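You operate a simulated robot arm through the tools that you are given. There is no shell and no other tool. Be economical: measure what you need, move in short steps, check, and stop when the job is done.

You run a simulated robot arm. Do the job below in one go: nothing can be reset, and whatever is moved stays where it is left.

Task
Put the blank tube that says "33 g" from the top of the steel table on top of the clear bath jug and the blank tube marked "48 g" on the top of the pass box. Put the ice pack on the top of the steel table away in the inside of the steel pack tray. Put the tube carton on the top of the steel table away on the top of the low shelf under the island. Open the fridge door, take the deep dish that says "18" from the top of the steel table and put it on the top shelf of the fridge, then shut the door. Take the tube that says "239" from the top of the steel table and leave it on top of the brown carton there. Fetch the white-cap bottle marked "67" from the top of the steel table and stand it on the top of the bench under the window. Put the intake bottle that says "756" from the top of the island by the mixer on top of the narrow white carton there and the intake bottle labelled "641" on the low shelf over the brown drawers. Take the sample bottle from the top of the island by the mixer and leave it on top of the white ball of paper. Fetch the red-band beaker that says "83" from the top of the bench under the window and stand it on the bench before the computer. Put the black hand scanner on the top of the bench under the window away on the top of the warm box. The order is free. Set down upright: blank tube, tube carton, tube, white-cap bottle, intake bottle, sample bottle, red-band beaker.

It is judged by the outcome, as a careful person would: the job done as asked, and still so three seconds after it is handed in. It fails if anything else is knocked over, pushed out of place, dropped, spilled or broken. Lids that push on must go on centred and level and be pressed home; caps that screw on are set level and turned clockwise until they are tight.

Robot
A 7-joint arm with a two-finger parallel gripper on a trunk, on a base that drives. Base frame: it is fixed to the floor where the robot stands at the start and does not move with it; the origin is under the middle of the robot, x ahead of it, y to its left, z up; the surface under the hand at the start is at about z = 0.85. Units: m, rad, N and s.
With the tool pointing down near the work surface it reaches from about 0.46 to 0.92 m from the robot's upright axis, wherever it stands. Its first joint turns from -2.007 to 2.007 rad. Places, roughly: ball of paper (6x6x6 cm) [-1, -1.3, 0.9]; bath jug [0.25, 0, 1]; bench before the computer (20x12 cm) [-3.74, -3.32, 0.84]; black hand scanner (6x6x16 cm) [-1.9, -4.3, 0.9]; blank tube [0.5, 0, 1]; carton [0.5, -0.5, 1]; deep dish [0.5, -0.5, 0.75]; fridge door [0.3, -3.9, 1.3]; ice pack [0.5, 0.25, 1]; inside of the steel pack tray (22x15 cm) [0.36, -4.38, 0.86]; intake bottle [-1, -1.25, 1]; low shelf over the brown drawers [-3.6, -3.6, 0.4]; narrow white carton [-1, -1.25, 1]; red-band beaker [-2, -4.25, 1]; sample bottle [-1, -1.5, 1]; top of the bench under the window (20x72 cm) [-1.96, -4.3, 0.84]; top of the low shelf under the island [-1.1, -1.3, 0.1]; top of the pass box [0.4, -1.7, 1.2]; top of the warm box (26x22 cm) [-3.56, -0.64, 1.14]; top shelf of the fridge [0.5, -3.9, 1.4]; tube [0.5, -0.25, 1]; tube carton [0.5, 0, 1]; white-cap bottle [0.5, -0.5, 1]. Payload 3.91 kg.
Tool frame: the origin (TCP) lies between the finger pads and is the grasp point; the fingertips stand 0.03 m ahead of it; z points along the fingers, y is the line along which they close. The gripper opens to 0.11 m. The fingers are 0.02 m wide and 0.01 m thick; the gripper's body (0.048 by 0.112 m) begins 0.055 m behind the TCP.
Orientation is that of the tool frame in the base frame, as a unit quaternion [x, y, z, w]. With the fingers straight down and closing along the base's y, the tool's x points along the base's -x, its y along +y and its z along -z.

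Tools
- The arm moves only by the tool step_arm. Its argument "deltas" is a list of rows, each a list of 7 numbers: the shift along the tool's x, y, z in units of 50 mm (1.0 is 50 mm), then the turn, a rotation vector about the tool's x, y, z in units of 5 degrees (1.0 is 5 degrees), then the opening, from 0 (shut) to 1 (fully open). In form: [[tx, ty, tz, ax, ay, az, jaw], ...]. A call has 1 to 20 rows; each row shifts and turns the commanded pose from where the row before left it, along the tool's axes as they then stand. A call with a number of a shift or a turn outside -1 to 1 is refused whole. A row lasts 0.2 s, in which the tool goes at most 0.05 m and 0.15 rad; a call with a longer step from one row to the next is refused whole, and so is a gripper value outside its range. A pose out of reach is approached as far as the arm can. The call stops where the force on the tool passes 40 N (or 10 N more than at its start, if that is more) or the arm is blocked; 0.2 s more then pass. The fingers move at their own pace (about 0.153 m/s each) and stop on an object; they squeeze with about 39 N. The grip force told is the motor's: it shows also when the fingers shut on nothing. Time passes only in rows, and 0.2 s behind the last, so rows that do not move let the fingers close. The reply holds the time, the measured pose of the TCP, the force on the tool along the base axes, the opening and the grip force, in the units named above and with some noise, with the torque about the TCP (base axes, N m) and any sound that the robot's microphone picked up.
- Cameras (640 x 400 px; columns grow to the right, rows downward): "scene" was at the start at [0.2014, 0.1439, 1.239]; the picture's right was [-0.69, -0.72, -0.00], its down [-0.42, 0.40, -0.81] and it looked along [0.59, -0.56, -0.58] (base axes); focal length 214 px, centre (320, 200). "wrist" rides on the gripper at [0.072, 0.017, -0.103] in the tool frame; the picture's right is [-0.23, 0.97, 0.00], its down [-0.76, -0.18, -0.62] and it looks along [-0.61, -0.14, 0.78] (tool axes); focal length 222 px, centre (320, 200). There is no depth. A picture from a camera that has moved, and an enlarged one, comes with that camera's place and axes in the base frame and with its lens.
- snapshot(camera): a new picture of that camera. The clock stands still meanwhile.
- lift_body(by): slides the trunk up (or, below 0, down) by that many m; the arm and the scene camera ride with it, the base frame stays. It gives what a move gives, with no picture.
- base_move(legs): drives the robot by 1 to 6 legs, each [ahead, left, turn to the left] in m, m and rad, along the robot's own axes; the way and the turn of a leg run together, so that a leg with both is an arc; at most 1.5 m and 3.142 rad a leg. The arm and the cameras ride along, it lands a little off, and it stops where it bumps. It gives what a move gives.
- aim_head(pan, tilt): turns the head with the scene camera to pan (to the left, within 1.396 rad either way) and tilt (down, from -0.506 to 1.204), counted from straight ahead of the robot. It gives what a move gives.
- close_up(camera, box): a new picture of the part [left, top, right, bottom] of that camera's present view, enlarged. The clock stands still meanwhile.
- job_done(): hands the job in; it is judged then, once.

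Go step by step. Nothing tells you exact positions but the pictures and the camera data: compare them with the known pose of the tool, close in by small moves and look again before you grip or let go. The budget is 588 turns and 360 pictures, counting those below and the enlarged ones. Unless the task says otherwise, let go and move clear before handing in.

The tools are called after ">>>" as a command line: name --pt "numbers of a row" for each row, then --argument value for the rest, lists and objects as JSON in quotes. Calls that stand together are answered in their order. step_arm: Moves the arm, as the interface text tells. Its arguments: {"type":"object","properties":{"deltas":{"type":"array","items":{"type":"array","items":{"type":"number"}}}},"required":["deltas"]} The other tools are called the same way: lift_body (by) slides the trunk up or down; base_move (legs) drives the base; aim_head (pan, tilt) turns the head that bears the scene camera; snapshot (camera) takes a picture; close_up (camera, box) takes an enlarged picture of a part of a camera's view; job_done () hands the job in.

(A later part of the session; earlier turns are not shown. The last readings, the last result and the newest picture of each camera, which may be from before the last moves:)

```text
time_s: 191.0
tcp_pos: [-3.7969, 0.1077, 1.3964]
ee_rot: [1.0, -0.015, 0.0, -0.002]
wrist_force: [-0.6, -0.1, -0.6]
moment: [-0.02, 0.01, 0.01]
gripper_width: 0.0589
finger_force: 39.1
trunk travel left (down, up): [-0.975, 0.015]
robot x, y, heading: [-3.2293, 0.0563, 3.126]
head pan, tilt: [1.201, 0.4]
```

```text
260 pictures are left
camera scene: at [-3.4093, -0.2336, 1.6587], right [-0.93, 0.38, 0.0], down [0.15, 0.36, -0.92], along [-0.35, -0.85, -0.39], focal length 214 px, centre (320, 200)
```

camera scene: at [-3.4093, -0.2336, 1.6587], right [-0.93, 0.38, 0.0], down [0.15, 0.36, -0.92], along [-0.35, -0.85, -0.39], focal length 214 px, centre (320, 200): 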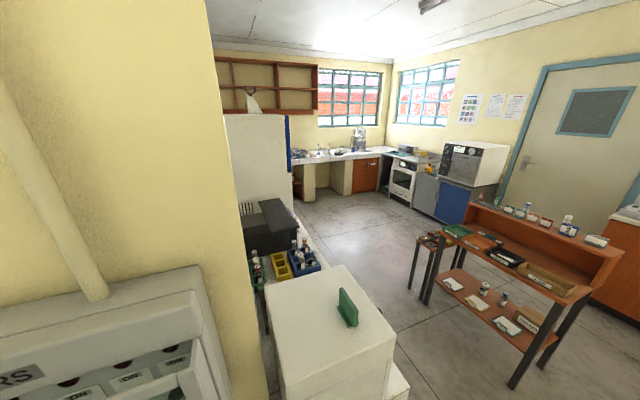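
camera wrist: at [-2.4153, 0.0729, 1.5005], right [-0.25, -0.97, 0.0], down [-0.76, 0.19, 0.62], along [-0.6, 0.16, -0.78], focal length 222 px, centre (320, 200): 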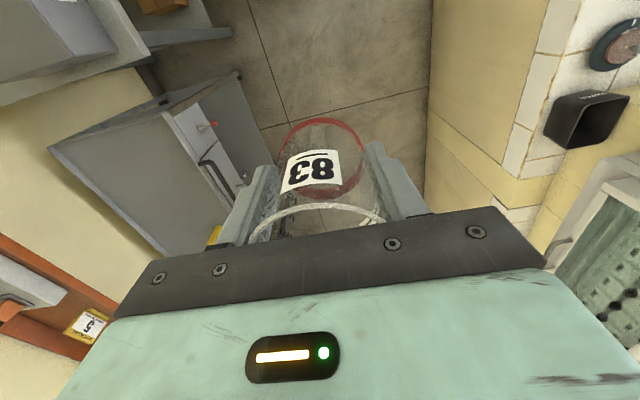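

The whole side room is visible: the warm box (white, green item on top) is close by on the left, the window bench at the far left end. I go round to x≈−4.3 and head south.

>>> base_move --legs '[[1.08, 0.03, 0.01], [0, 0, 1.56]]'

>>> aim_head --pan 0.1 --tilt 0.4

>>> snapshot --camera "scene"

```text
time_s: 200.3
tcp_pos: [-4.4004, -0.5203, 1.3964]
ee_rot: [0.739, 0.674, -0.001, -0.002]
wrist_force: [0.5, 0.0, -0.9]
moment: [0.0, -0.02, -0.01]
gripper_width: 0.0586
finger_force: 38.9
trunk travel left (down, up): [-0.975, 0.015]
robot x, y, heading: [-4.3105, 0.0468, -1.651]
head pan, tilt: [1.201, 0.4]
```

```text
time_s: 201.6
tcp_pos: [-4.3995, -0.5198, 1.3959]
ee_rot: [0.739, 0.674, 0.0, -0.002]
wrist_force: [-0.3, 0.4, 0.4]
moment: [0.03, 0.01, 0.0]
gripper_width: 0.0588
finger_force: 39.0
trunk travel left (down, up): [-0.975, 0.015]
robot x, y, heading: [-4.3103, 0.0455, -1.648]
head pan, tilt: [0.099, 0.4]
```

```text
259 pictures are left
camera scene: at [-4.119, -0.2049, 1.6587], right [-1.0, -0.02, 0.0], down [-0.01, 0.39, -0.92], along [0.02, -0.92, -0.39], focal length 214 px, centre (320, 200)
```

scene: 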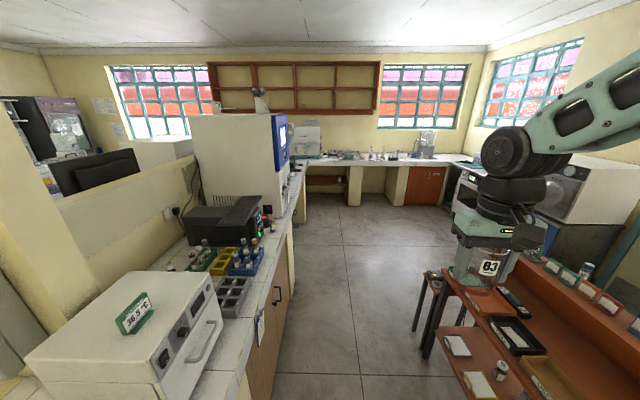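

>>> base_move --legs '[[0, 0, 0.08], [1.4, 0, 0], [0.9, 0, 0]]'

>>> aim_head --pan 0.5 --tilt 0.5

>>> snapshot --camera "scene"

```text
time_s: 213.5
tcp_pos: [-4.3197, -2.8532, 1.397]
ee_rot: [0.706, 0.708, -0.002, -0.002]
wrist_force: [0.1, 0.5, -0.1]
moment: [0.05, -0.01, 0.02]
gripper_width: 0.0583
finger_force: 38.9
trunk travel left (down, up): [-0.975, 0.015]
robot x, y, heading: [-4.2844, -2.2809, -1.552]
head pan, tilt: [0.099, 0.4]
```

```text
time_s: 214.4
tcp_pos: [-4.3193, -2.8528, 1.3966]
ee_rot: [0.705, 0.709, -0.001, -0.001]
wrist_force: [-0.1, 0.0, -0.6]
moment: [-0.01, -0.02, 0.02]
gripper_width: 0.0582
finger_force: 39.1
trunk travel left (down, up): [-0.975, 0.015]
robot x, y, heading: [-4.2837, -2.2826, -1.547]
head pan, tilt: [0.499, 0.499]
```

```text
258 pictures are left
camera scene: at [-4.0362, -2.4989, 1.6496], right [-0.87, -0.49, 0.0], down [-0.24, 0.42, -0.88], along [0.43, -0.76, -0.48], focal length 214 px, centre (320, 200)
```

scene: 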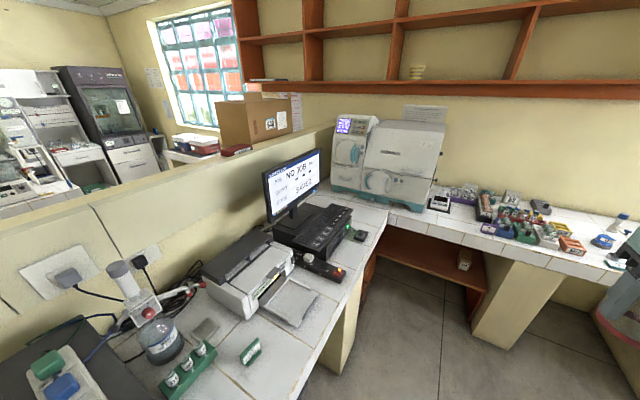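

>>> close_up --camera "scene" --box '[240, 160, 480, 330]'

```text
2.35 times, centred on (360, 245) of scene
camera zoom: at [-4.0362, -2.4989, 1.6496], right [-0.87, -0.49, 0.0], down [-0.24, 0.42, -0.88], along [0.43, -0.76, -0.48], focal length 505 px, centre (226, 94)
```

zoom: 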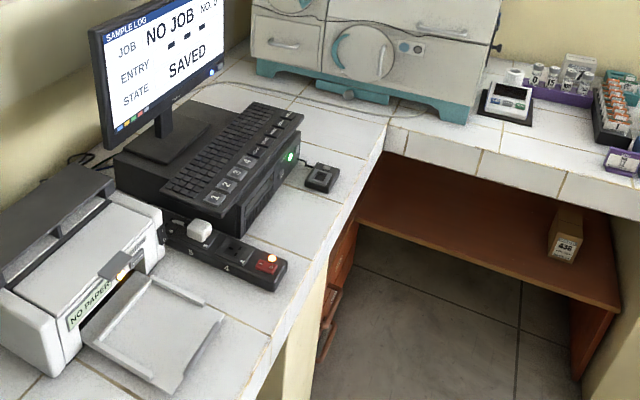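

The strip before the computer is free at about (−3.765, −3.34). I'll position facing it from x≈−4.45.

>>> base_move --legs '[[0.55, -0.18, 0], [0, 0, 1.55], [0, -0.5, 0]]'

>>> aim_head --pan 0.0 --tilt 0.8

>>> snapshot --camera "scene"

>>> snapshot --camera "wrist"

```text
time_s: 224.1
tcp_pos: [-3.8762, -3.3817, 1.3972]
ee_rot: [0.001, 1.0, -0.001, 0.0]
wrist_force: [0.9, 0.1, -0.3]
moment: [0.0, 0.01, 0.0]
gripper_width: 0.0584
finger_force: 39.2
trunk travel left (down, up): [-0.975, 0.015]
robot x, y, heading: [-4.4478, -3.3446, 0.016]
head pan, tilt: [0.499, 0.499]
```

```text
time_s: 225.1
tcp_pos: [-3.8763, -3.3824, 1.396]
ee_rot: [0.001, 1.0, -0.001, -0.001]
wrist_force: [-0.2, 0.7, -0.1]
moment: [0.01, 0.01, 0.0]
gripper_width: 0.0581
finger_force: 38.9
trunk travel left (down, up): [-0.975, 0.015]
robot x, y, heading: [-4.4451, -3.348, 0.017]
head pan, tilt: [0.0, 0.799]
```

```text
256 pictures are left
camera scene: at [-4.232, -3.1378, 1.6237], right [0.01, -1.0, 0.0], down [-0.72, -0.01, -0.7], along [0.7, 0.01, -0.72], focal length 214 px, centre (320, 200)
```

scene: 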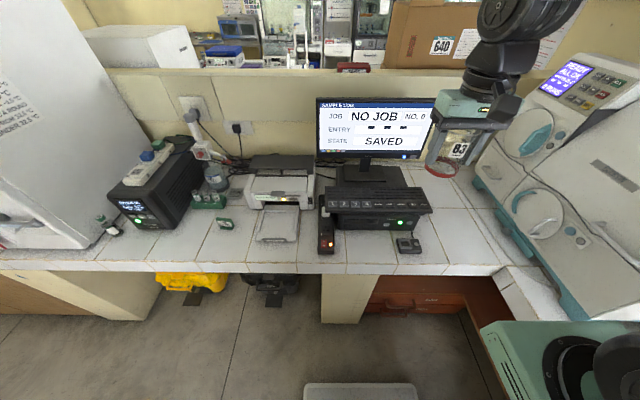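

```text
255 pictures are left
camera wrist: at [-3.9495, -3.3638, 1.5006], right [0.23, 0.97, 0.0], down [0.76, -0.18, 0.62], along [0.61, -0.15, -0.78], focal length 222 px, centre (320, 200)
```

wrist: 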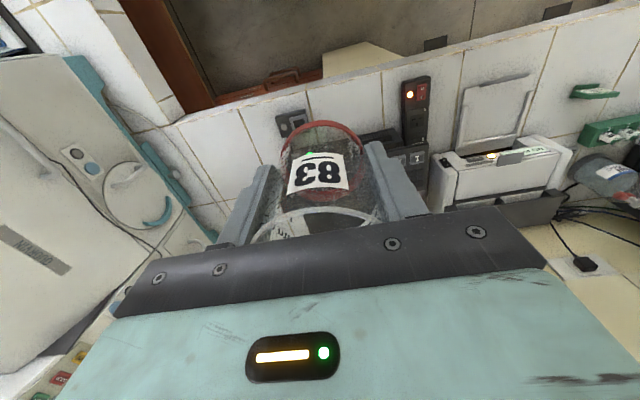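

>>> step_arm --pt "-0.83 0.35 0 0 0 0 0.4" --pt "-0.83 0.35 0 0 0 0 0.4" --pt "-0.83 0.35 0 0 0 0 0.4" --pt "0 0 0 0 0 0 0.4"

>>> lift_body --by -0.4

>>> snapshot --camera "scene"

>>> snapshot --camera "wrist"

```text
time_s: 226.1
tcp_pos: [-3.7515, -3.3304, 1.3978]
ee_rot: [0.0, 1.0, -0.002, 0.0]
wrist_force: [-0.1, -0.1, -0.1]
moment: [-0.02, 0.02, 0.03]
gripper_width: 0.0584
finger_force: 39.0
trunk travel left (down, up): [-0.975, 0.015]
robot x, y, heading: [-4.4476, -3.3456, 0.013]
head pan, tilt: [0.0, 0.799]
```

```text
time_s: 229.9
tcp_pos: [-3.7514, -3.3282, 0.9974]
ee_rot: [0.001, 1.0, -0.002, 0.001]
wrist_force: [-0.1, 0.0, -0.6]
moment: [0.02, -0.04, 0.02]
gripper_width: 0.0583
finger_force: 39.2
trunk travel left (down, up): [-0.575, 0.415]
robot x, y, heading: [-4.4463, -3.3449, 0.011]
head pan, tilt: [0.0, 0.799]
```

```text
254 pictures are left
camera scene: at [-4.232, -3.1379, 1.2237], right [0.01, -1.0, 0.0], down [-0.72, -0.01, -0.7], along [0.7, 0.01, -0.72], focal length 214 px, centre (320, 200)
```

scene: 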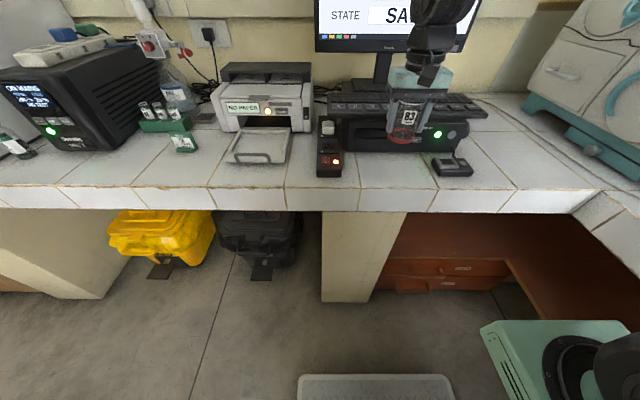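

```text
253 pictures are left
camera wrist: at [-3.8257, -3.3105, 1.1018], right [0.23, 0.97, 0.0], down [0.76, -0.18, 0.62], along [0.61, -0.15, -0.78], focal length 222 px, centre (320, 200)
```

wrist: 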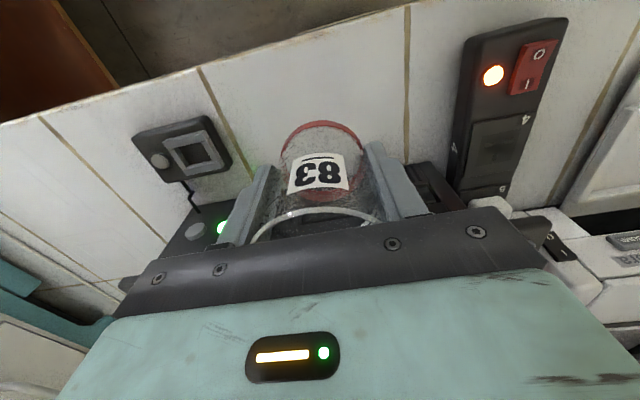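

>>> step_arm --pt "0.05 0 0.6 0 0 0 0.4" --pt "0 0 0.6 0 0 0 0.4" --pt "0 0 0.4 0 0 0 0.4" --pt "0 0 0 0 0 0 0.4"

>>> step_arm --pt "0 0 0.06 0 0 0 0.4" --pt "0 0 0.06 0 0 0 0.4" --pt "0 0 0.06 0 0 0 0.4" --pt "0 0 0.06 0 0 0 0.4"

>>> close_up --camera "scene" --box '[320, 60, 480, 190]'

```text
time_s: 230.9
tcp_pos: [-3.7554, -3.3295, 0.9175]
ee_rot: [0.001, 1.0, -0.002, 0.0]
wrist_force: [-0.6, -0.5, 0.0]
moment: [0.03, -0.03, 0.0]
gripper_width: 0.0583
finger_force: 38.8
trunk travel left (down, up): [-0.575, 0.415]
robot x, y, heading: [-4.4479, -3.3439, 0.018]
head pan, tilt: [0.0, 0.799]
```

```text
time_s: 231.9
tcp_pos: [-3.7553, -3.3293, 0.9072]
ee_rot: [0.001, 1.0, -0.003, -0.001]
wrist_force: [-0.7, -0.4, 0.1]
moment: [0.02, 0.01, -0.01]
gripper_width: 0.058
finger_force: 39.1
trunk travel left (down, up): [-0.575, 0.415]
robot x, y, heading: [-4.4501, -3.3448, 0.012]
head pan, tilt: [0.0, 0.799]
```

```text
3.08 times, centred on (400, 125) of scene
camera zoom: at [-4.232, -3.1379, 1.2236], right [0.01, -1.0, 0.0], down [-0.72, -0.01, -0.7], along [0.7, 0.01, -0.72], focal length 660 px, centre (74, 431)
```

zoom: 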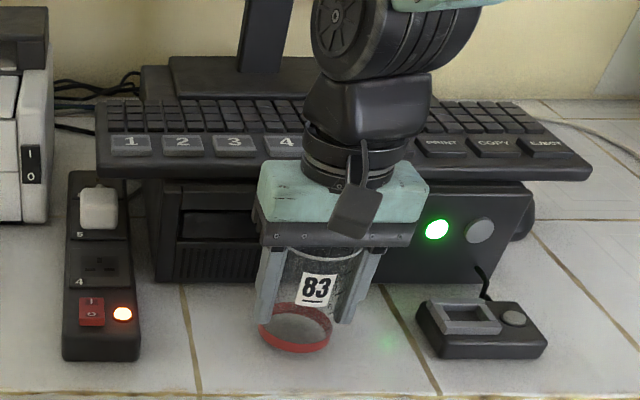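

>>> step_arm --pt "0 0 0.05 0 0 0 0.4" --pt "0 0 0.05 0 0 0 0.4" --pt "0 0 0.05 0 0 0 0.4"

```text
time_s: 232.7
tcp_pos: [-3.7547, -3.3286, 0.8986]
ee_rot: [0.0, 1.0, -0.002, 0.0]
wrist_force: [-0.8, -1.5, 3.6]
moment: [0.09, 0.01, 0.03]
gripper_width: 0.0579
finger_force: 38.8
trunk travel left (down, up): [-0.575, 0.415]
robot x, y, heading: [-4.4481, -3.3469, 0.013]
head pan, tilt: [0.0, 0.799]
```

Contact at 0.899. Release gently and rise.

>>> step_arm --pt "0 0 0.01 0 0 0 0.7" --pt "0 0 0 0 0 0 0.8" --pt "0 0 -0.4 0 0 0 0.8" --pt "0 0 -0.9 0 0 0 0.8" --pt "0 0 -0.9 0 0 0 0.8" --pt "0 0 -0.9 0 0 0 0.8" --pt "0.6 0 -0.7 0 0 0 0.8" --pt "0.6 0 -0.7 0 0 0 0.8" --pt "0.6 0 -0.7 0 0 0 0.8" --pt "0 0 0 0 0 0 0.8"

>>> snapshot --camera "scene"

>>> close_up --camera "scene" --box '[340, 90, 480, 190]'

```text
time_s: 234.9
tcp_pos: [-3.8444, -3.3285, 1.1598]
ee_rot: [0.001, 1.0, -0.001, -0.001]
wrist_force: [1.0, 0.4, -0.6]
moment: [-0.01, 0.01, -0.03]
gripper_width: 0.088
finger_force: 0.0
trunk travel left (down, up): [-0.575, 0.415]
robot x, y, heading: [-4.4517, -3.3462, 0.014]
head pan, tilt: [0.0, 0.799]
```

```text
251 pictures are left
camera scene: at [-4.2319, -3.1379, 1.2236], right [0.01, -1.0, 0.0], down [-0.72, -0.01, -0.7], along [0.7, 0.01, -0.72], focal length 214 px, centre (320, 200)
```

scene: 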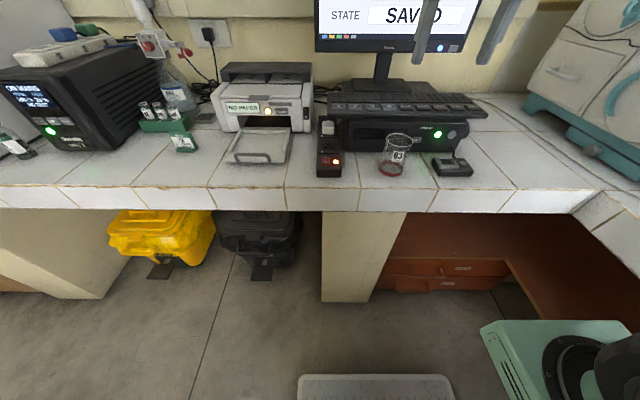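

```text
4.00 times, centred on (410, 140) of scene
camera zoom: at [-4.2319, -3.1379, 1.2236], right [0.01, -1.0, 0.0], down [-0.72, -0.01, -0.7], along [0.7, 0.01, -0.72], focal length 858 px, centre (-40, 440)
```

zoom: 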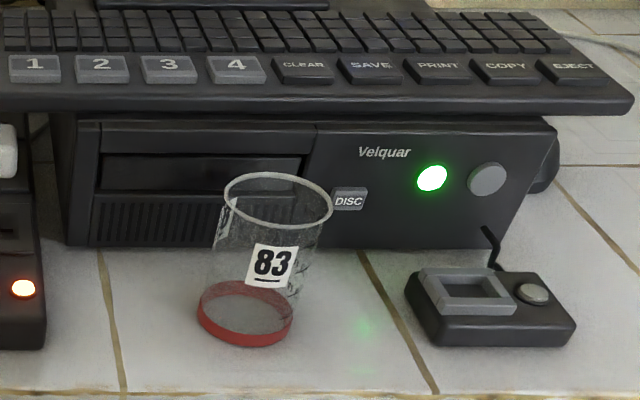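

The beaker stands before the computer. While here I look at the low shelf over the brown drawers for later.

>>> aim_head --pan -0.35 --tilt 0.8

>>> snapshot --camera "scene"

>>> close_up --camera "scene" --box '[260, 160, 520, 330]'

```text
time_s: 235.7
tcp_pos: [-3.845, -3.33, 1.1599]
ee_rot: [0.001, 1.0, -0.002, -0.002]
wrist_force: [0.1, 0.4, 0.1]
moment: [-0.01, -0.03, 0.02]
gripper_width: 0.088
finger_force: 0.1
trunk travel left (down, up): [-0.575, 0.415]
robot x, y, heading: [-4.448, -3.3453, 0.014]
head pan, tilt: [-0.351, 0.799]
```

```text
249 pictures are left
camera scene: at [-4.2366, -3.1656, 1.2236], right [-0.33, -0.94, 0.0], down [-0.68, 0.24, -0.7], along [0.66, -0.23, -0.72], focal length 214 px, centre (320, 200)
```

scene: 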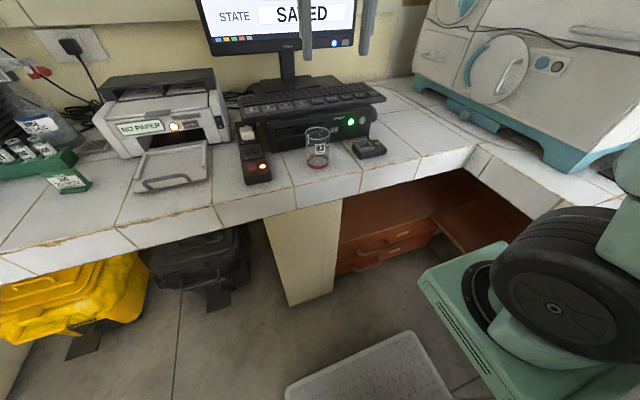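

```text
2.35 times, centred on (390, 245) of scene
camera zoom: at [-4.2366, -3.1656, 1.2236], right [-0.33, -0.94, 0.0], down [-0.68, 0.24, -0.7], along [0.66, -0.23, -0.72], focal length 505 px, centre (155, 94)
```

zoom: 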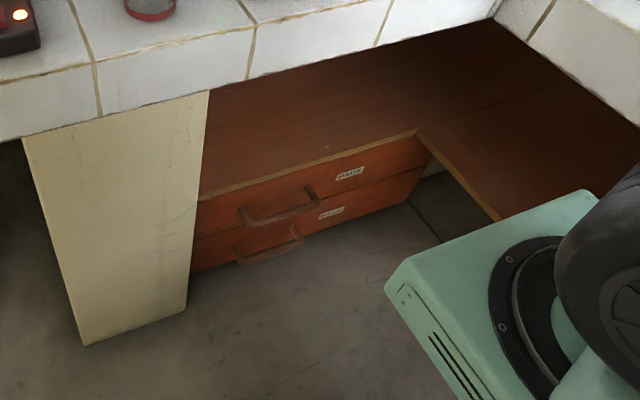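

Shelf noted (front edge x≈−3.77, z≈0.4). Now I return for the scanner: back off, turn north, drive out.

>>> base_move --legs '[[-0.1, 0, 0], [0, 0, 1.557], [1.4, -0.22, 0], [1.4, 0, 0], [0.6, 0, 0], [0, 0, -1.57]]'

>>> aim_head --pan 0.0 --tilt 0.4

>>> snapshot --camera "scene"

```text
time_s: 260.6
tcp_pos: [-3.661, 0.0137, 1.1605]
ee_rot: [0.021, 1.0, -0.002, -0.001]
wrist_force: [-0.3, 1.0, 0.6]
moment: [0.0, 0.06, 0.0]
gripper_width: 0.0878
finger_force: 0.1
trunk travel left (down, up): [-0.575, 0.415]
robot x, y, heading: [-4.2645, 0.0226, -0.029]
head pan, tilt: [-0.351, 0.799]
```

```text
time_s: 261.4
tcp_pos: [-3.6598, 0.0152, 1.16]
ee_rot: [0.021, 1.0, -0.001, 0.0]
wrist_force: [-0.1, 0.1, 0.2]
moment: [-0.01, -0.04, 0.01]
gripper_width: 0.0879
finger_force: 0.0
trunk travel left (down, up): [-0.575, 0.415]
robot x, y, heading: [-4.2654, 0.0248, -0.029]
head pan, tilt: [0.0, 0.4]
```

```text
247 pictures are left
camera scene: at [-4.0271, 0.2216, 1.2587], right [-0.03, -1.0, 0.0], down [-0.39, 0.01, -0.92], along [0.92, -0.03, -0.39], focal length 214 px, centre (320, 200)
```

scene: 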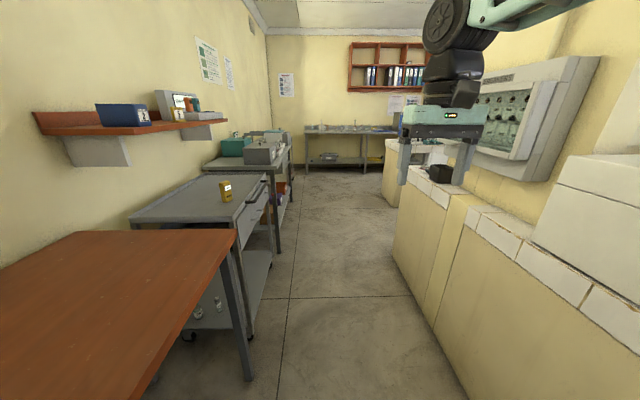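

>>> base_move --legs '[[0, 0.02, 0.029], [1.4, 0, 0], [0.99, 0, 0], [0, 0, -1.57]]'

>>> base_move --legs '[[0.3, 0, 0]]'

>>> snapshot --camera "scene"

```text
time_s: 277.4
tcp_pos: [-1.8929, -0.5521, 1.1613]
ee_rot: [0.721, 0.693, 0.0, -0.001]
wrist_force: [-0.2, 0.6, 0.4]
moment: [-0.01, -0.01, 0.0]
gripper_width: 0.0882
finger_force: 0.2
trunk travel left (down, up): [-0.575, 0.415]
robot x, y, heading: [-1.8853, 0.0493, -1.599]
head pan, tilt: [0.0, 0.4]
```

```text
time_s: 279.4
tcp_pos: [-1.899, -0.8501, 1.1613]
ee_rot: [0.721, 0.693, 0.0, -0.002]
wrist_force: [0.1, -0.1, -0.3]
moment: [-0.01, 0.0, 0.0]
gripper_width: 0.0881
finger_force: 0.0
trunk travel left (down, up): [-0.575, 0.415]
robot x, y, heading: [-1.8949, -0.2427, -1.593]
head pan, tilt: [0.0, 0.4]
```

```text
246 pictures are left
camera scene: at [-1.697, -0.4857, 1.2587], right [-1.0, 0.02, 0.0], down [0.01, 0.39, -0.92], along [-0.02, -0.92, -0.39], focal length 214 px, centre (320, 200)
```

scene: 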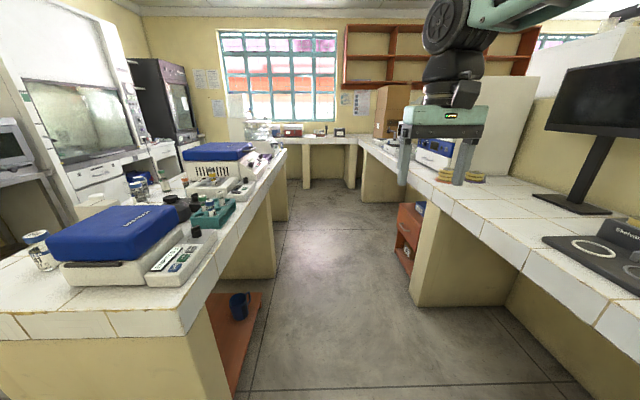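

>>> base_move --legs '[[0, 0.02, 0.022], [1.4, 0, 0], [1.4, 0, 0], [0.45, 0, 0]]'

>>> aim_head --pan 0.0 --tilt 0.8

>>> snapshot --camera "scene"

>>> snapshot --camera "wrist"

```text
time_s: 295.7
tcp_pos: [-1.9624, -4.1006, 1.1599]
ee_rot: [0.722, 0.691, 0.0, -0.003]
wrist_force: [0.3, -0.5, -0.2]
moment: [-0.04, 0.01, 0.0]
gripper_width: 0.088
finger_force: 0.1
trunk travel left (down, up): [-0.575, 0.415]
robot x, y, heading: [-1.9554, -3.4984, -1.601]
head pan, tilt: [0.0, 0.4]
```

```text
time_s: 296.5
tcp_pos: [-1.9618, -4.1006, 1.1606]
ee_rot: [0.722, 0.691, -0.001, -0.001]
wrist_force: [-0.1, -0.3, 0.2]
moment: [0.0, -0.07, -0.03]
gripper_width: 0.0883
finger_force: 0.1
trunk travel left (down, up): [-0.575, 0.415]
robot x, y, heading: [-1.954, -3.4948, -1.601]
head pan, tilt: [0.0, 0.799]
```

```text
245 pictures are left
camera scene: at [-1.7566, -3.7263, 1.2237], right [-1.0, 0.03, 0.0], down [0.02, 0.72, -0.7], along [-0.02, -0.7, -0.72], focal length 214 px, centre (320, 200)
```

scene: 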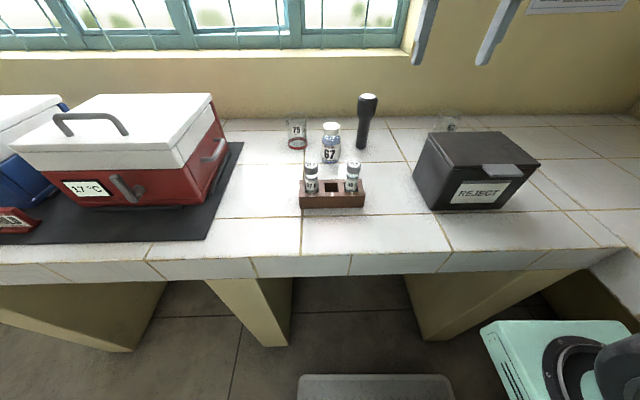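

```text
244 pictures are left
camera wrist: at [-1.9421, -4.0284, 1.2644], right [0.96, -0.27, 0.0], down [-0.21, -0.75, 0.62], along [-0.17, -0.6, -0.78], focal length 222 px, centre (320, 200)
```

wrist: 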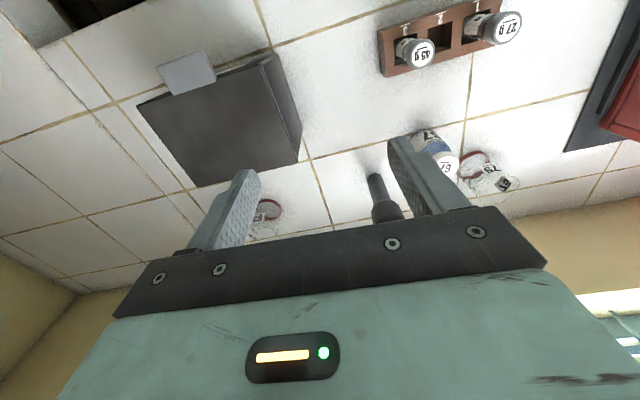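

Moving in for the scanner at about (−1.908, −4.33).

>>> base_move --legs '[[0.05, 0, 0.03]]'

>>> step_arm --pt "-0.7 0.25 0 0 0 0 0.8" --pt "-0.7 0.25 0 0 0 0 0.8" --pt "-0.7 0.25 0 0 0 0 0.8" --pt "-0.7 0.25 0 0 0 0 0.8" --pt "-0.7 0.25 0 0 0 0 0.8" --pt "0 0 0 0 0 0 0.8"

>>> snapshot --camera "wrist"

>>> snapshot --camera "scene"

```text
time_s: 297.5
tcp_pos: [-1.9448, -4.1515, 1.1611]
ee_rot: [0.712, 0.702, -0.001, -0.002]
wrist_force: [0.2, 0.0, 0.9]
moment: [-0.01, 0.01, -0.02]
gripper_width: 0.0881
finger_force: 0.0
trunk travel left (down, up): [-0.575, 0.415]
robot x, y, heading: [-1.9487, -3.5516, -1.569]
head pan, tilt: [0.0, 0.799]
```

```text
time_s: 298.9
tcp_pos: [-1.8818, -4.3301, 1.1596]
ee_rot: [0.712, 0.702, -0.001, -0.002]
wrist_force: [-0.2, -0.1, 0.4]
moment: [-0.01, 0.03, 0.0]
gripper_width: 0.0879
finger_force: 0.1
trunk travel left (down, up): [-0.575, 0.415]
robot x, y, heading: [-1.9524, -3.5482, -1.574]
head pan, tilt: [0.0, 0.799]
```

```text
243 pictures are left
camera wrist: at [-1.8646, -4.2561, 1.2636], right [0.97, -0.24, 0.0], down [-0.19, -0.76, 0.62], along [-0.15, -0.6, -0.78], focal length 222 px, centre (320, 200)
```

wrist: 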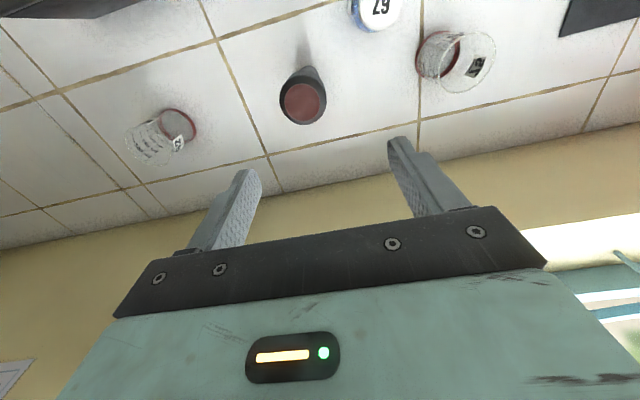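

```text
242 pictures are left
camera scene: at [-1.7507, -3.771, 1.2236], right [-1.0, 0.0, 0.0], down [0.0, 0.72, -0.7], along [0.0, -0.7, -0.72], focal length 214 px, centre (320, 200)
```

scene: 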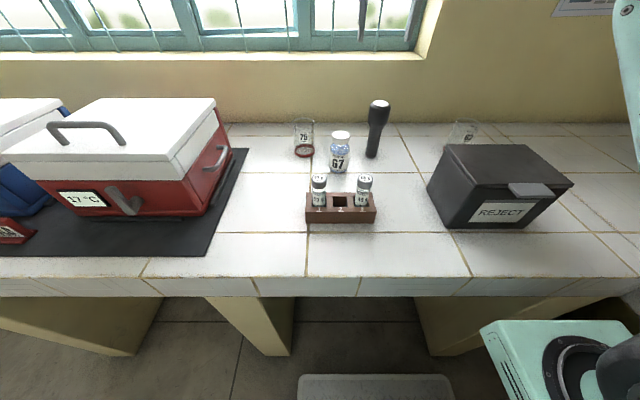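

>>> step_arm --pt "0.2 -0.4 0.4 0 0 0 0.85" --pt "0 0 0.6 0 0 0 0.85" --pt "0 0 0.6 0 0 0 0.85" --pt "0 0 0.6 0 0 0 0.85" --pt "0 0 0 0 0 0 0.85"

>>> snapshot --camera "wrist"

```text
time_s: 300.1
tcp_pos: [-1.9045, -4.3178, 1.0497]
ee_rot: [0.712, 0.702, -0.001, -0.001]
wrist_force: [0.4, 0.1, 0.8]
moment: [0.0, -0.02, 0.0]
gripper_width: 0.0934
finger_force: 0.1
trunk travel left (down, up): [-0.575, 0.415]
robot x, y, heading: [-1.9526, -3.5479, -1.575]
head pan, tilt: [0.0, 0.799]
```

```text
241 pictures are left
camera wrist: at [-1.8874, -4.2443, 1.1536], right [0.97, -0.24, 0.0], down [-0.19, -0.76, 0.62], along [-0.15, -0.6, -0.78], focal length 222 px, centre (320, 200)
```

wrist: 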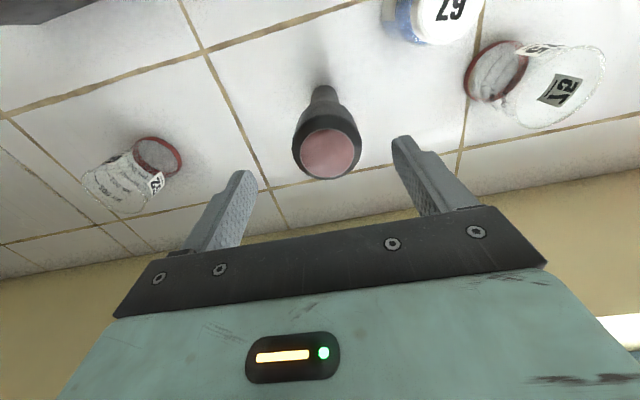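

>>> step_arm --pt "0 0.07 0.5 0 0 0 0.85" --pt "0 0 0.5 0 0 0 0.85" --pt "0 0 0.5 0 0 0 0.85" --pt "0 0 0 0 0 0 0.4" --pt "0 0 0 0 0 0 0.3" --pt "0 0 0 0 0 0 0.3"

>>> snapshot --camera "wrist"

```text
time_s: 301.5
tcp_pos: [-1.9007, -4.3177, 0.9742]
ee_rot: [0.712, 0.703, -0.001, -0.001]
wrist_force: [-0.3, -0.2, 0.5]
moment: [-0.03, -0.03, -0.01]
gripper_width: 0.0531
finger_force: 39.2
trunk travel left (down, up): [-0.575, 0.415]
robot x, y, heading: [-1.9515, -3.5498, -1.571]
head pan, tilt: [0.0, 0.799]
```

```text
240 pictures are left
camera wrist: at [-1.8841, -4.2433, 1.0791], right [0.97, -0.24, 0.0], down [-0.19, -0.76, 0.62], along [-0.15, -0.6, -0.78], focal length 222 px, centre (320, 200)
```

wrist: 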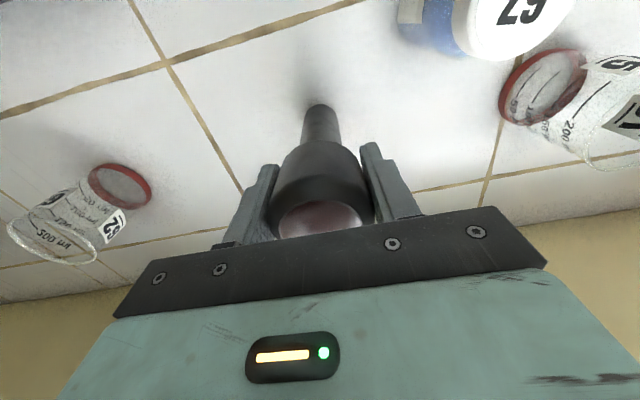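

>>> step_arm --pt "0 0 -0.5 0 0 0 0.3" --pt "0 0 -0.9 0 0 0 0.3" --pt "0 0 -0.9 0 0 0 0.3" --pt "0 0 -0.9 0 0 0 0.3" --pt "0 0 -0.8 0 0 0 0.3" --pt "0.9 0 0 0 0 0 0.3" --pt "0.9 0 0 0 0 0 0.3" --pt "0.9 0 0 0 0 0 0.3" --pt "0.9 0 0 0 0 0 0.3" --pt "0.5 -0.5 0 0 0 0 0.3" --pt "0 0 0 0 0 0 0.3"

>>> lift_body --by 0.3

>>> snapshot --camera "scene"

```text
time_s: 303.9
tcp_pos: [-1.9242, -4.1134, 1.1721]
ee_rot: [0.712, 0.702, -0.001, -0.002]
wrist_force: [-0.4, -0.5, -2.3]
moment: [-0.01, 0.01, -0.03]
gripper_width: 0.053
finger_force: 38.5
trunk travel left (down, up): [-0.575, 0.415]
robot x, y, heading: [-1.9502, -3.5471, -1.568]
head pan, tilt: [0.0, 0.799]
```

```text
time_s: 306.9
tcp_pos: [-1.9238, -4.1126, 1.4734]
ee_rot: [0.712, 0.703, -0.001, -0.002]
wrist_force: [0.0, -0.3, -0.9]
moment: [0.05, 0.0, 0.01]
gripper_width: 0.0532
finger_force: 39.1
trunk travel left (down, up): [-0.875, 0.115]
robot x, y, heading: [-1.9499, -3.5474, -1.571]
head pan, tilt: [0.0, 0.799]
```

```text
239 pictures are left
camera scene: at [-1.7507, -3.7711, 1.5236], right [-1.0, 0.0, 0.0], down [0.0, 0.72, -0.7], along [0.0, -0.7, -0.72], focal length 214 px, centre (320, 200)
```

scene: 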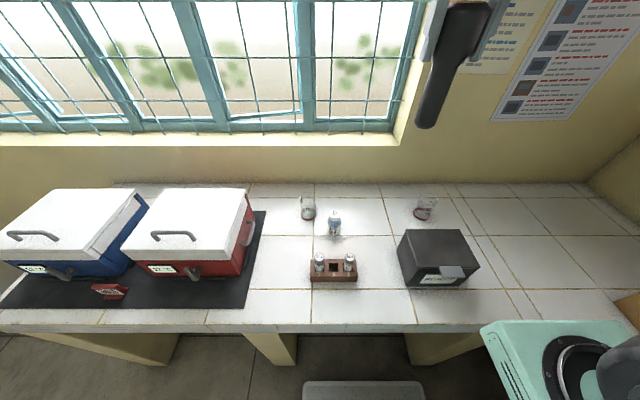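

>>> base_move --legs '[[0, 0.12, 0], [0, 0, 1.56], [0, 0, 1.56]]'

```text
time_s: 313.7
tcp_pos: [-1.3867, -3.2152, 1.4732]
ee_rot: [-0.268, 0.964, -0.003, 0.0]
wrist_force: [-0.1, -0.5, -1.2]
moment: [-0.04, -0.02, 0.03]
gripper_width: 0.0531
finger_force: 38.8
trunk travel left (down, up): [-0.875, 0.115]
robot x, y, heading: [-1.8505, -3.5356, 0.556]
head pan, tilt: [0.0, 0.799]
stopped in leg 3: the robot was blocked; the commanded pose is now the measured one
```

>>> base_move --legs '[[0.05, 0.03, 0], [0, 0, 1.01]]'

```text
time_s: 317.3
tcp_pos: [-1.8682, -2.9225, 1.4735]
ee_rot: [0.711, -0.703, 0.002, -0.001]
wrist_force: [-0.6, 0.0, -0.9]
moment: [0.02, -0.02, -0.01]
gripper_width: 0.053
finger_force: 39.0
trunk travel left (down, up): [-0.875, 0.115]
robot x, y, heading: [-1.823, -3.4884, 1.599]
head pan, tilt: [0.0, 0.799]
```

>>> base_move --legs '[[0, 0.04, -0.028], [1.4, 0, 0], [1.4, 0, 0], [0.72, 0, 0], [0, 0, 1.55]]'

>>> aim_head --pan 0.2 --tilt 0.4

>>> snapshot --camera "scene"

```text
time_s: 338.8
tcp_pos: [-2.3922, 0.0672, 1.4727]
ee_rot: [0.999, -0.032, 0.001, -0.002]
wrist_force: [-0.7, -0.6, -2.1]
moment: [-0.01, 0.03, 0.0]
gripper_width: 0.0529
finger_force: 38.7
trunk travel left (down, up): [-0.875, 0.115]
robot x, y, heading: [-1.8244, 0.0644, 3.087]
head pan, tilt: [0.0, 0.799]
```

```text
time_s: 339.6
tcp_pos: [-2.3928, 0.0685, 1.4722]
ee_rot: [0.999, -0.032, 0.001, -0.002]
wrist_force: [0.6, -0.5, -0.7]
moment: [0.02, -0.03, -0.02]
gripper_width: 0.053
finger_force: 38.9
trunk travel left (down, up): [-0.875, 0.115]
robot x, y, heading: [-1.8252, 0.0708, 3.097]
head pan, tilt: [0.201, 0.4]
```

```text
238 pictures are left
camera scene: at [-2.0732, -0.1431, 1.5587], right [-0.15, 0.99, 0.0], down [0.39, 0.06, -0.92], along [-0.91, -0.14, -0.39], focal length 214 px, centre (320, 200)
```

scene: 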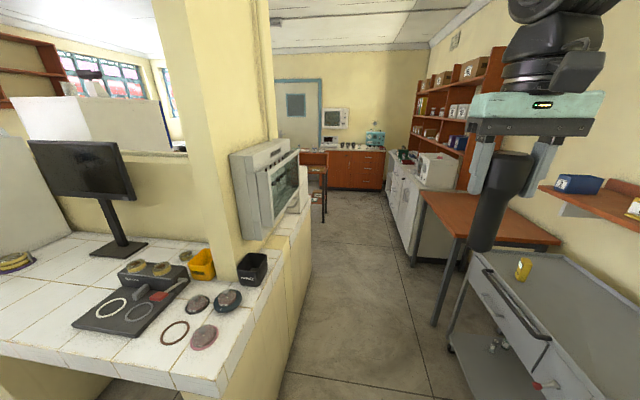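

>>> base_move --legs '[[0, 0, 0.045], [1.4, 0, 0], [0.36, 0, 0], [0, 0, 1.55]]'

>>> aim_head --pan 0.0 --tilt 0.8

>>> snapshot --camera "scene"

>>> snapshot --camera "wrist"

```text
time_s: 352.7
tcp_pos: [-3.588, -0.463, 1.4736]
ee_rot: [0.734, 0.679, 0.0, -0.002]
wrist_force: [0.1, 0.9, -1.1]
moment: [0.02, 0.01, -0.03]
gripper_width: 0.0528
finger_force: 39.1
trunk travel left (down, up): [-0.875, 0.115]
robot x, y, heading: [-3.5809, 0.1057, -1.633]
head pan, tilt: [0.201, 0.4]
```

```text
time_s: 353.5
tcp_pos: [-3.5868, -0.4638, 1.4735]
ee_rot: [0.734, 0.679, 0.0, -0.003]
wrist_force: [-0.3, 0.2, -1.4]
moment: [0.01, -0.04, -0.01]
gripper_width: 0.0527
finger_force: 39.0
trunk travel left (down, up): [-0.875, 0.115]
robot x, y, heading: [-3.5809, 0.1016, -1.637]
head pan, tilt: [0.0, 0.799]
```

```text
237 pictures are left
camera scene: at [-3.3935, -0.1336, 1.5237], right [-1.0, 0.06, 0.0], down [0.05, 0.71, -0.7], along [-0.04, -0.7, -0.72], focal length 214 px, centre (320, 200)
```

scene: 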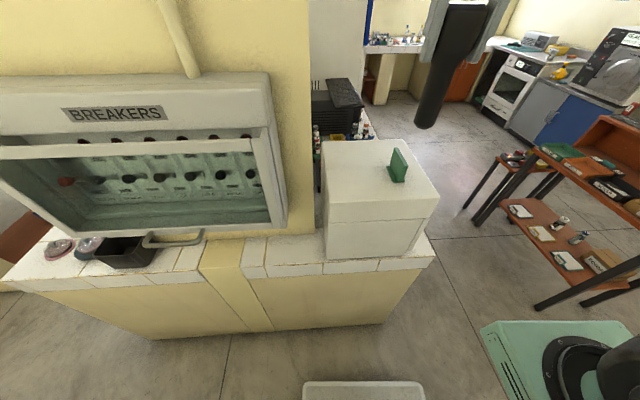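

```text
236 pictures are left
camera wrist: at [-3.565, -0.3918, 1.5771], right [0.95, -0.3, 0.0], down [-0.23, -0.75, 0.62], along [-0.19, -0.59, -0.78], focal length 222 px, centre (320, 200)
```

wrist: 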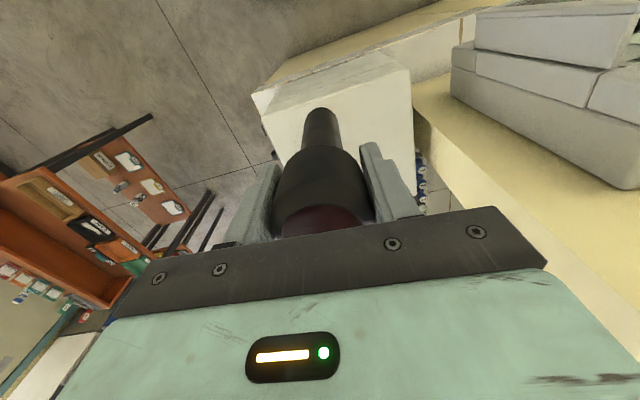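

The warm box top spans x −3.43…−3.72, y −0.47…−0.78 with a small sign at about (−3.64, −0.6). I'll stand the scanner at about (−3.535, −0.62).

>>> step_arm --pt "-0.76 0.32 0 0 0 0 0.3" --pt "-0.76 0.32 0 0 0 0 0.3" --pt "-0.76 0.32 0 0 0 0 0.3" --pt "-0.76 0.32 0 0 0 0 0.3" --pt "0 0 0.7 0 0 0 0.3" --pt "0 0 0.7 0 0 0 0.3" --pt "0 0 0.7 0 0 0 0.3" --pt "0 0 0.5 0 0 0 0.3" --pt "0 0 0 0 0 0 0.3"

>>> snapshot --camera "scene"

>>> snapshot --camera "wrist"

```text
time_s: 355.5
tcp_pos: [-3.5334, -0.6192, 1.3386]
ee_rot: [0.734, 0.679, 0.0, -0.001]
wrist_force: [0.7, 0.5, -0.9]
moment: [0.01, 0.03, 0.0]
gripper_width: 0.0527
finger_force: 39.7
trunk travel left (down, up): [-0.875, 0.115]
robot x, y, heading: [-3.577, 0.1029, -1.635]
head pan, tilt: [0.0, 0.799]
```

```text
235 pictures are left
camera scene: at [-3.3936, -0.1337, 1.5236], right [-1.0, 0.06, 0.0], down [0.05, 0.72, -0.7], along [-0.04, -0.7, -0.72], focal length 214 px, centre (320, 200)
```

scene: 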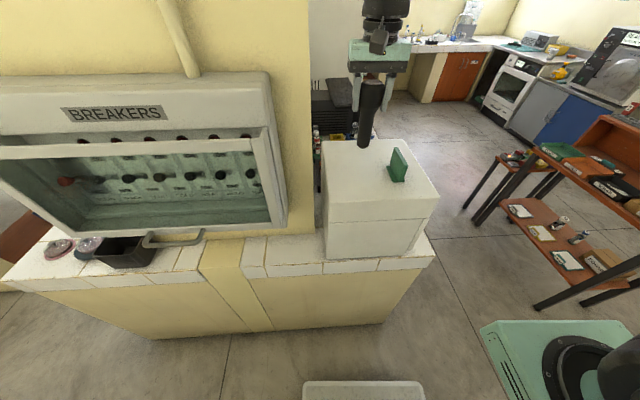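

```text
234 pictures are left
camera wrist: at [-3.5121, -0.5468, 1.4437], right [0.95, -0.3, 0.0], down [-0.23, -0.75, 0.62], along [-0.19, -0.59, -0.78], focal length 222 px, centre (320, 200)
```

wrist: 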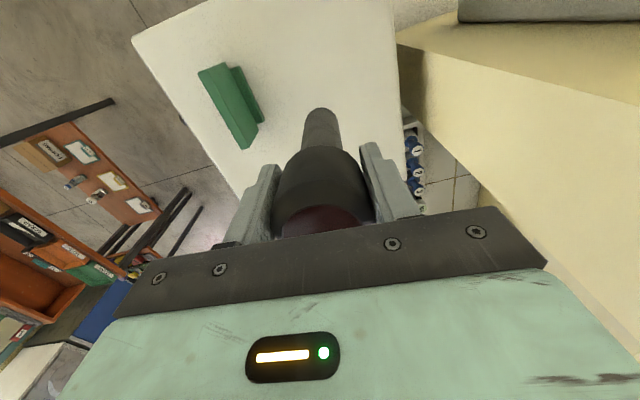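

>>> step_arm --pt "0 0 0.5 0 0 0 0.3" --pt "0 0 0.5 0 0 0 0.3" --pt "0 0 0.2 0 0 0 0.3" --pt "0 0 0 0 0 0 0.3"

>>> close_up --camera "scene" --box '[300, 20, 460, 220]'

```text
time_s: 356.5
tcp_pos: [-3.5336, -0.6183, 1.2812]
ee_rot: [0.734, 0.68, -0.001, -0.002]
wrist_force: [0.0, 0.0, -1.6]
moment: [0.01, -0.01, -0.02]
gripper_width: 0.0528
finger_force: 39.0
trunk travel left (down, up): [-0.875, 0.115]
robot x, y, heading: [-3.578, 0.1031, -1.639]
head pan, tilt: [0.0, 0.799]
```

```text
2.00 times, centred on (380, 120) of scene
camera zoom: at [-3.3935, -0.1337, 1.5236], right [-1.0, 0.06, 0.0], down [0.05, 0.72, -0.7], along [-0.04, -0.7, -0.72], focal length 429 px, centre (200, 360)
```

zoom: 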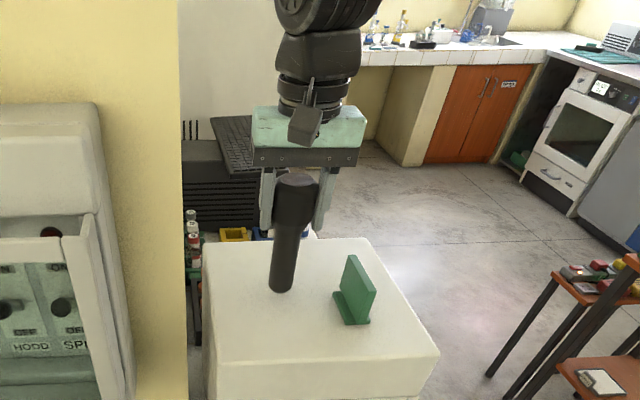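

>>> step_arm --pt "0 0 0.06 0 0 0 0.3" --pt "0 0 0.06 0 0 0 0.3" --pt "0 0 0.06 0 0 0 0.3" --pt "0 0 0.06 0 0 0 0.3"

```text
time_s: 357.5
tcp_pos: [-3.5365, -0.6199, 1.2697]
ee_rot: [0.733, 0.68, 0.0, -0.002]
wrist_force: [0.3, -0.3, -0.9]
moment: [0.01, -0.01, 0.03]
gripper_width: 0.0528
finger_force: 38.7
trunk travel left (down, up): [-0.875, 0.115]
robot x, y, heading: [-3.5786, 0.102, -1.632]
head pan, tilt: [0.0, 0.799]
```

>>> step_arm --pt "0 0 0.05 0 0 0 0.3" --pt "0 0 0.05 0 0 0 0.3" --pt "0 0 0.05 0 0 0 0.3"

```text
time_s: 358.3
tcp_pos: [-3.5356, -0.6192, 1.2662]
ee_rot: [0.733, 0.68, -0.001, 0.0]
wrist_force: [-2.7, 3.6, 19.0]
moment: [0.39, 0.3, -0.06]
gripper_width: 0.053
finger_force: 39.1
trunk travel left (down, up): [-0.875, 0.115]
robot x, y, heading: [-3.5799, 0.1026, -1.633]
head pan, tilt: [0.0, 0.799]
```

Contact. Ease off a millimetre, then release.

>>> step_arm --pt "0 0 -0.04 0 0 0 0.3" --pt "0 0 0 0 0 0 0.3"

```text
time_s: 358.9
tcp_pos: [-3.536, -0.6196, 1.2642]
ee_rot: [0.734, 0.679, -0.001, -0.001]
wrist_force: [-1.2, 1.7, 10.8]
moment: [0.08, 0.15, -0.03]
gripper_width: 0.0525
finger_force: 38.7
trunk travel left (down, up): [-0.875, 0.115]
robot x, y, heading: [-3.582, 0.1013, -1.642]
head pan, tilt: [0.0, 0.799]
```

>>> step_arm --pt "0 0 0 0 0 0 0.6" --pt "0 0 0 0 0 0 0.7" --pt "0 0 -0.3 0 0 0 0.7" --pt "0 0 -0.7 0 0 0 0.7" --pt "0 0 -0.9 0 0 0 0.7" --pt "0 0 -0.9 0 0 0 0.7" --pt "0 0 -0.9 0 0 0 0.7" --pt "0.7 0 0 0 0 0 0.7" --pt "0.7 0 0 0 0 0 0.7" --pt "0.7 0 0 0 0 0 0.7" --pt "0 0 0 0 0 0 0.7"

>>> close_up --camera "scene" --box '[300, 20, 460, 220]'

```text
time_s: 361.3
tcp_pos: [-3.5282, -0.5171, 1.4477]
ee_rot: [0.734, 0.679, -0.001, -0.002]
wrist_force: [0.2, -0.2, 0.2]
moment: [-0.02, 0.02, -0.02]
gripper_width: 0.0771
finger_force: 0.1
trunk travel left (down, up): [-0.875, 0.115]
robot x, y, heading: [-3.5766, 0.1013, -1.639]
head pan, tilt: [0.0, 0.799]
```

```text
2.00 times, centred on (380, 120) of scene
camera zoom: at [-3.3936, -0.1333, 1.5237], right [-1.0, 0.06, 0.0], down [0.05, 0.72, -0.7], along [-0.04, -0.7, -0.72], focal length 429 px, centre (200, 360)
```

zoom: 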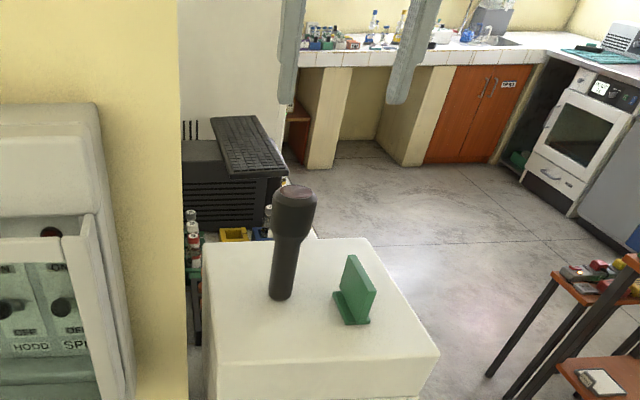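

Scanner is on the warm box. Next the island: I step west to have turning room, turn east, and drive back.

>>> base_move --legs '[[0, -0.65, 0.06], [0, 0.0, 1.575]]'

```text
time_s: 366.5
tcp_pos: [-3.9195, -0.4216, 1.4478]
ee_rot: [0.57, 0.821, -0.002, -0.003]
wrist_force: [-0.2, 0.2, 0.5]
moment: [0.02, 0.07, 0.0]
gripper_width: 0.0768
finger_force: 0.0
trunk travel left (down, up): [-0.875, 0.115]
robot x, y, heading: [-4.2253, 0.1217, -1.197]
head pan, tilt: [0.0, 0.799]
stopped in leg 2: the robot was blocked; the commanded pose is now the measured one
```

>>> base_move --legs '[[0.09, -0.055, 0], [0, 0, 1.19]]'

>>> aim_head --pan 0.0 --tilt 0.5

>>> snapshot --camera "scene"

```text
time_s: 370.7
tcp_pos: [-3.629, 0.1004, 1.448]
ee_rot: [0.012, 1.0, -0.002, -0.001]
wrist_force: [0.7, -0.5, 0.2]
moment: [-0.03, 0.01, 0.0]
gripper_width: 0.0771
finger_force: 0.1
trunk travel left (down, up): [-0.875, 0.115]
robot x, y, heading: [-4.2458, 0.0122, -0.008]
head pan, tilt: [0.0, 0.799]
```

```text
time_s: 371.5
tcp_pos: [-3.6304, 0.1007, 1.4482]
ee_rot: [0.012, 1.0, -0.002, -0.001]
wrist_force: [-0.4, 0.4, 0.7]
moment: [-0.03, -0.03, -0.01]
gripper_width: 0.0772
finger_force: 0.1
trunk travel left (down, up): [-0.875, 0.115]
robot x, y, heading: [-4.2456, 0.0144, -0.01]
head pan, tilt: [0.0, 0.499]
```

```text
231 pictures are left
camera scene: at [-4.0139, 0.2169, 1.5495], right [-0.01, -1.0, 0.0], down [-0.48, 0.01, -0.88], along [0.88, -0.01, -0.48], focal length 214 px, centre (320, 200)
```

scene: 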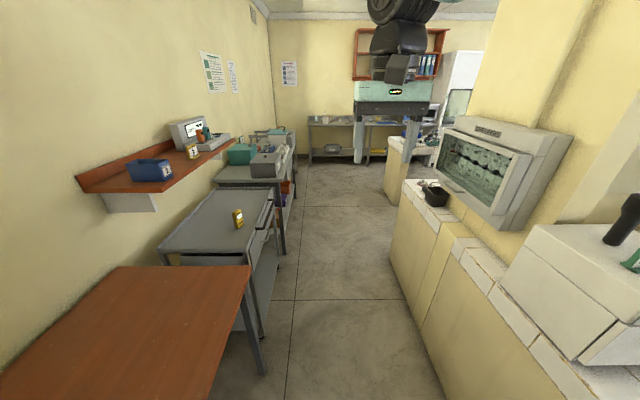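

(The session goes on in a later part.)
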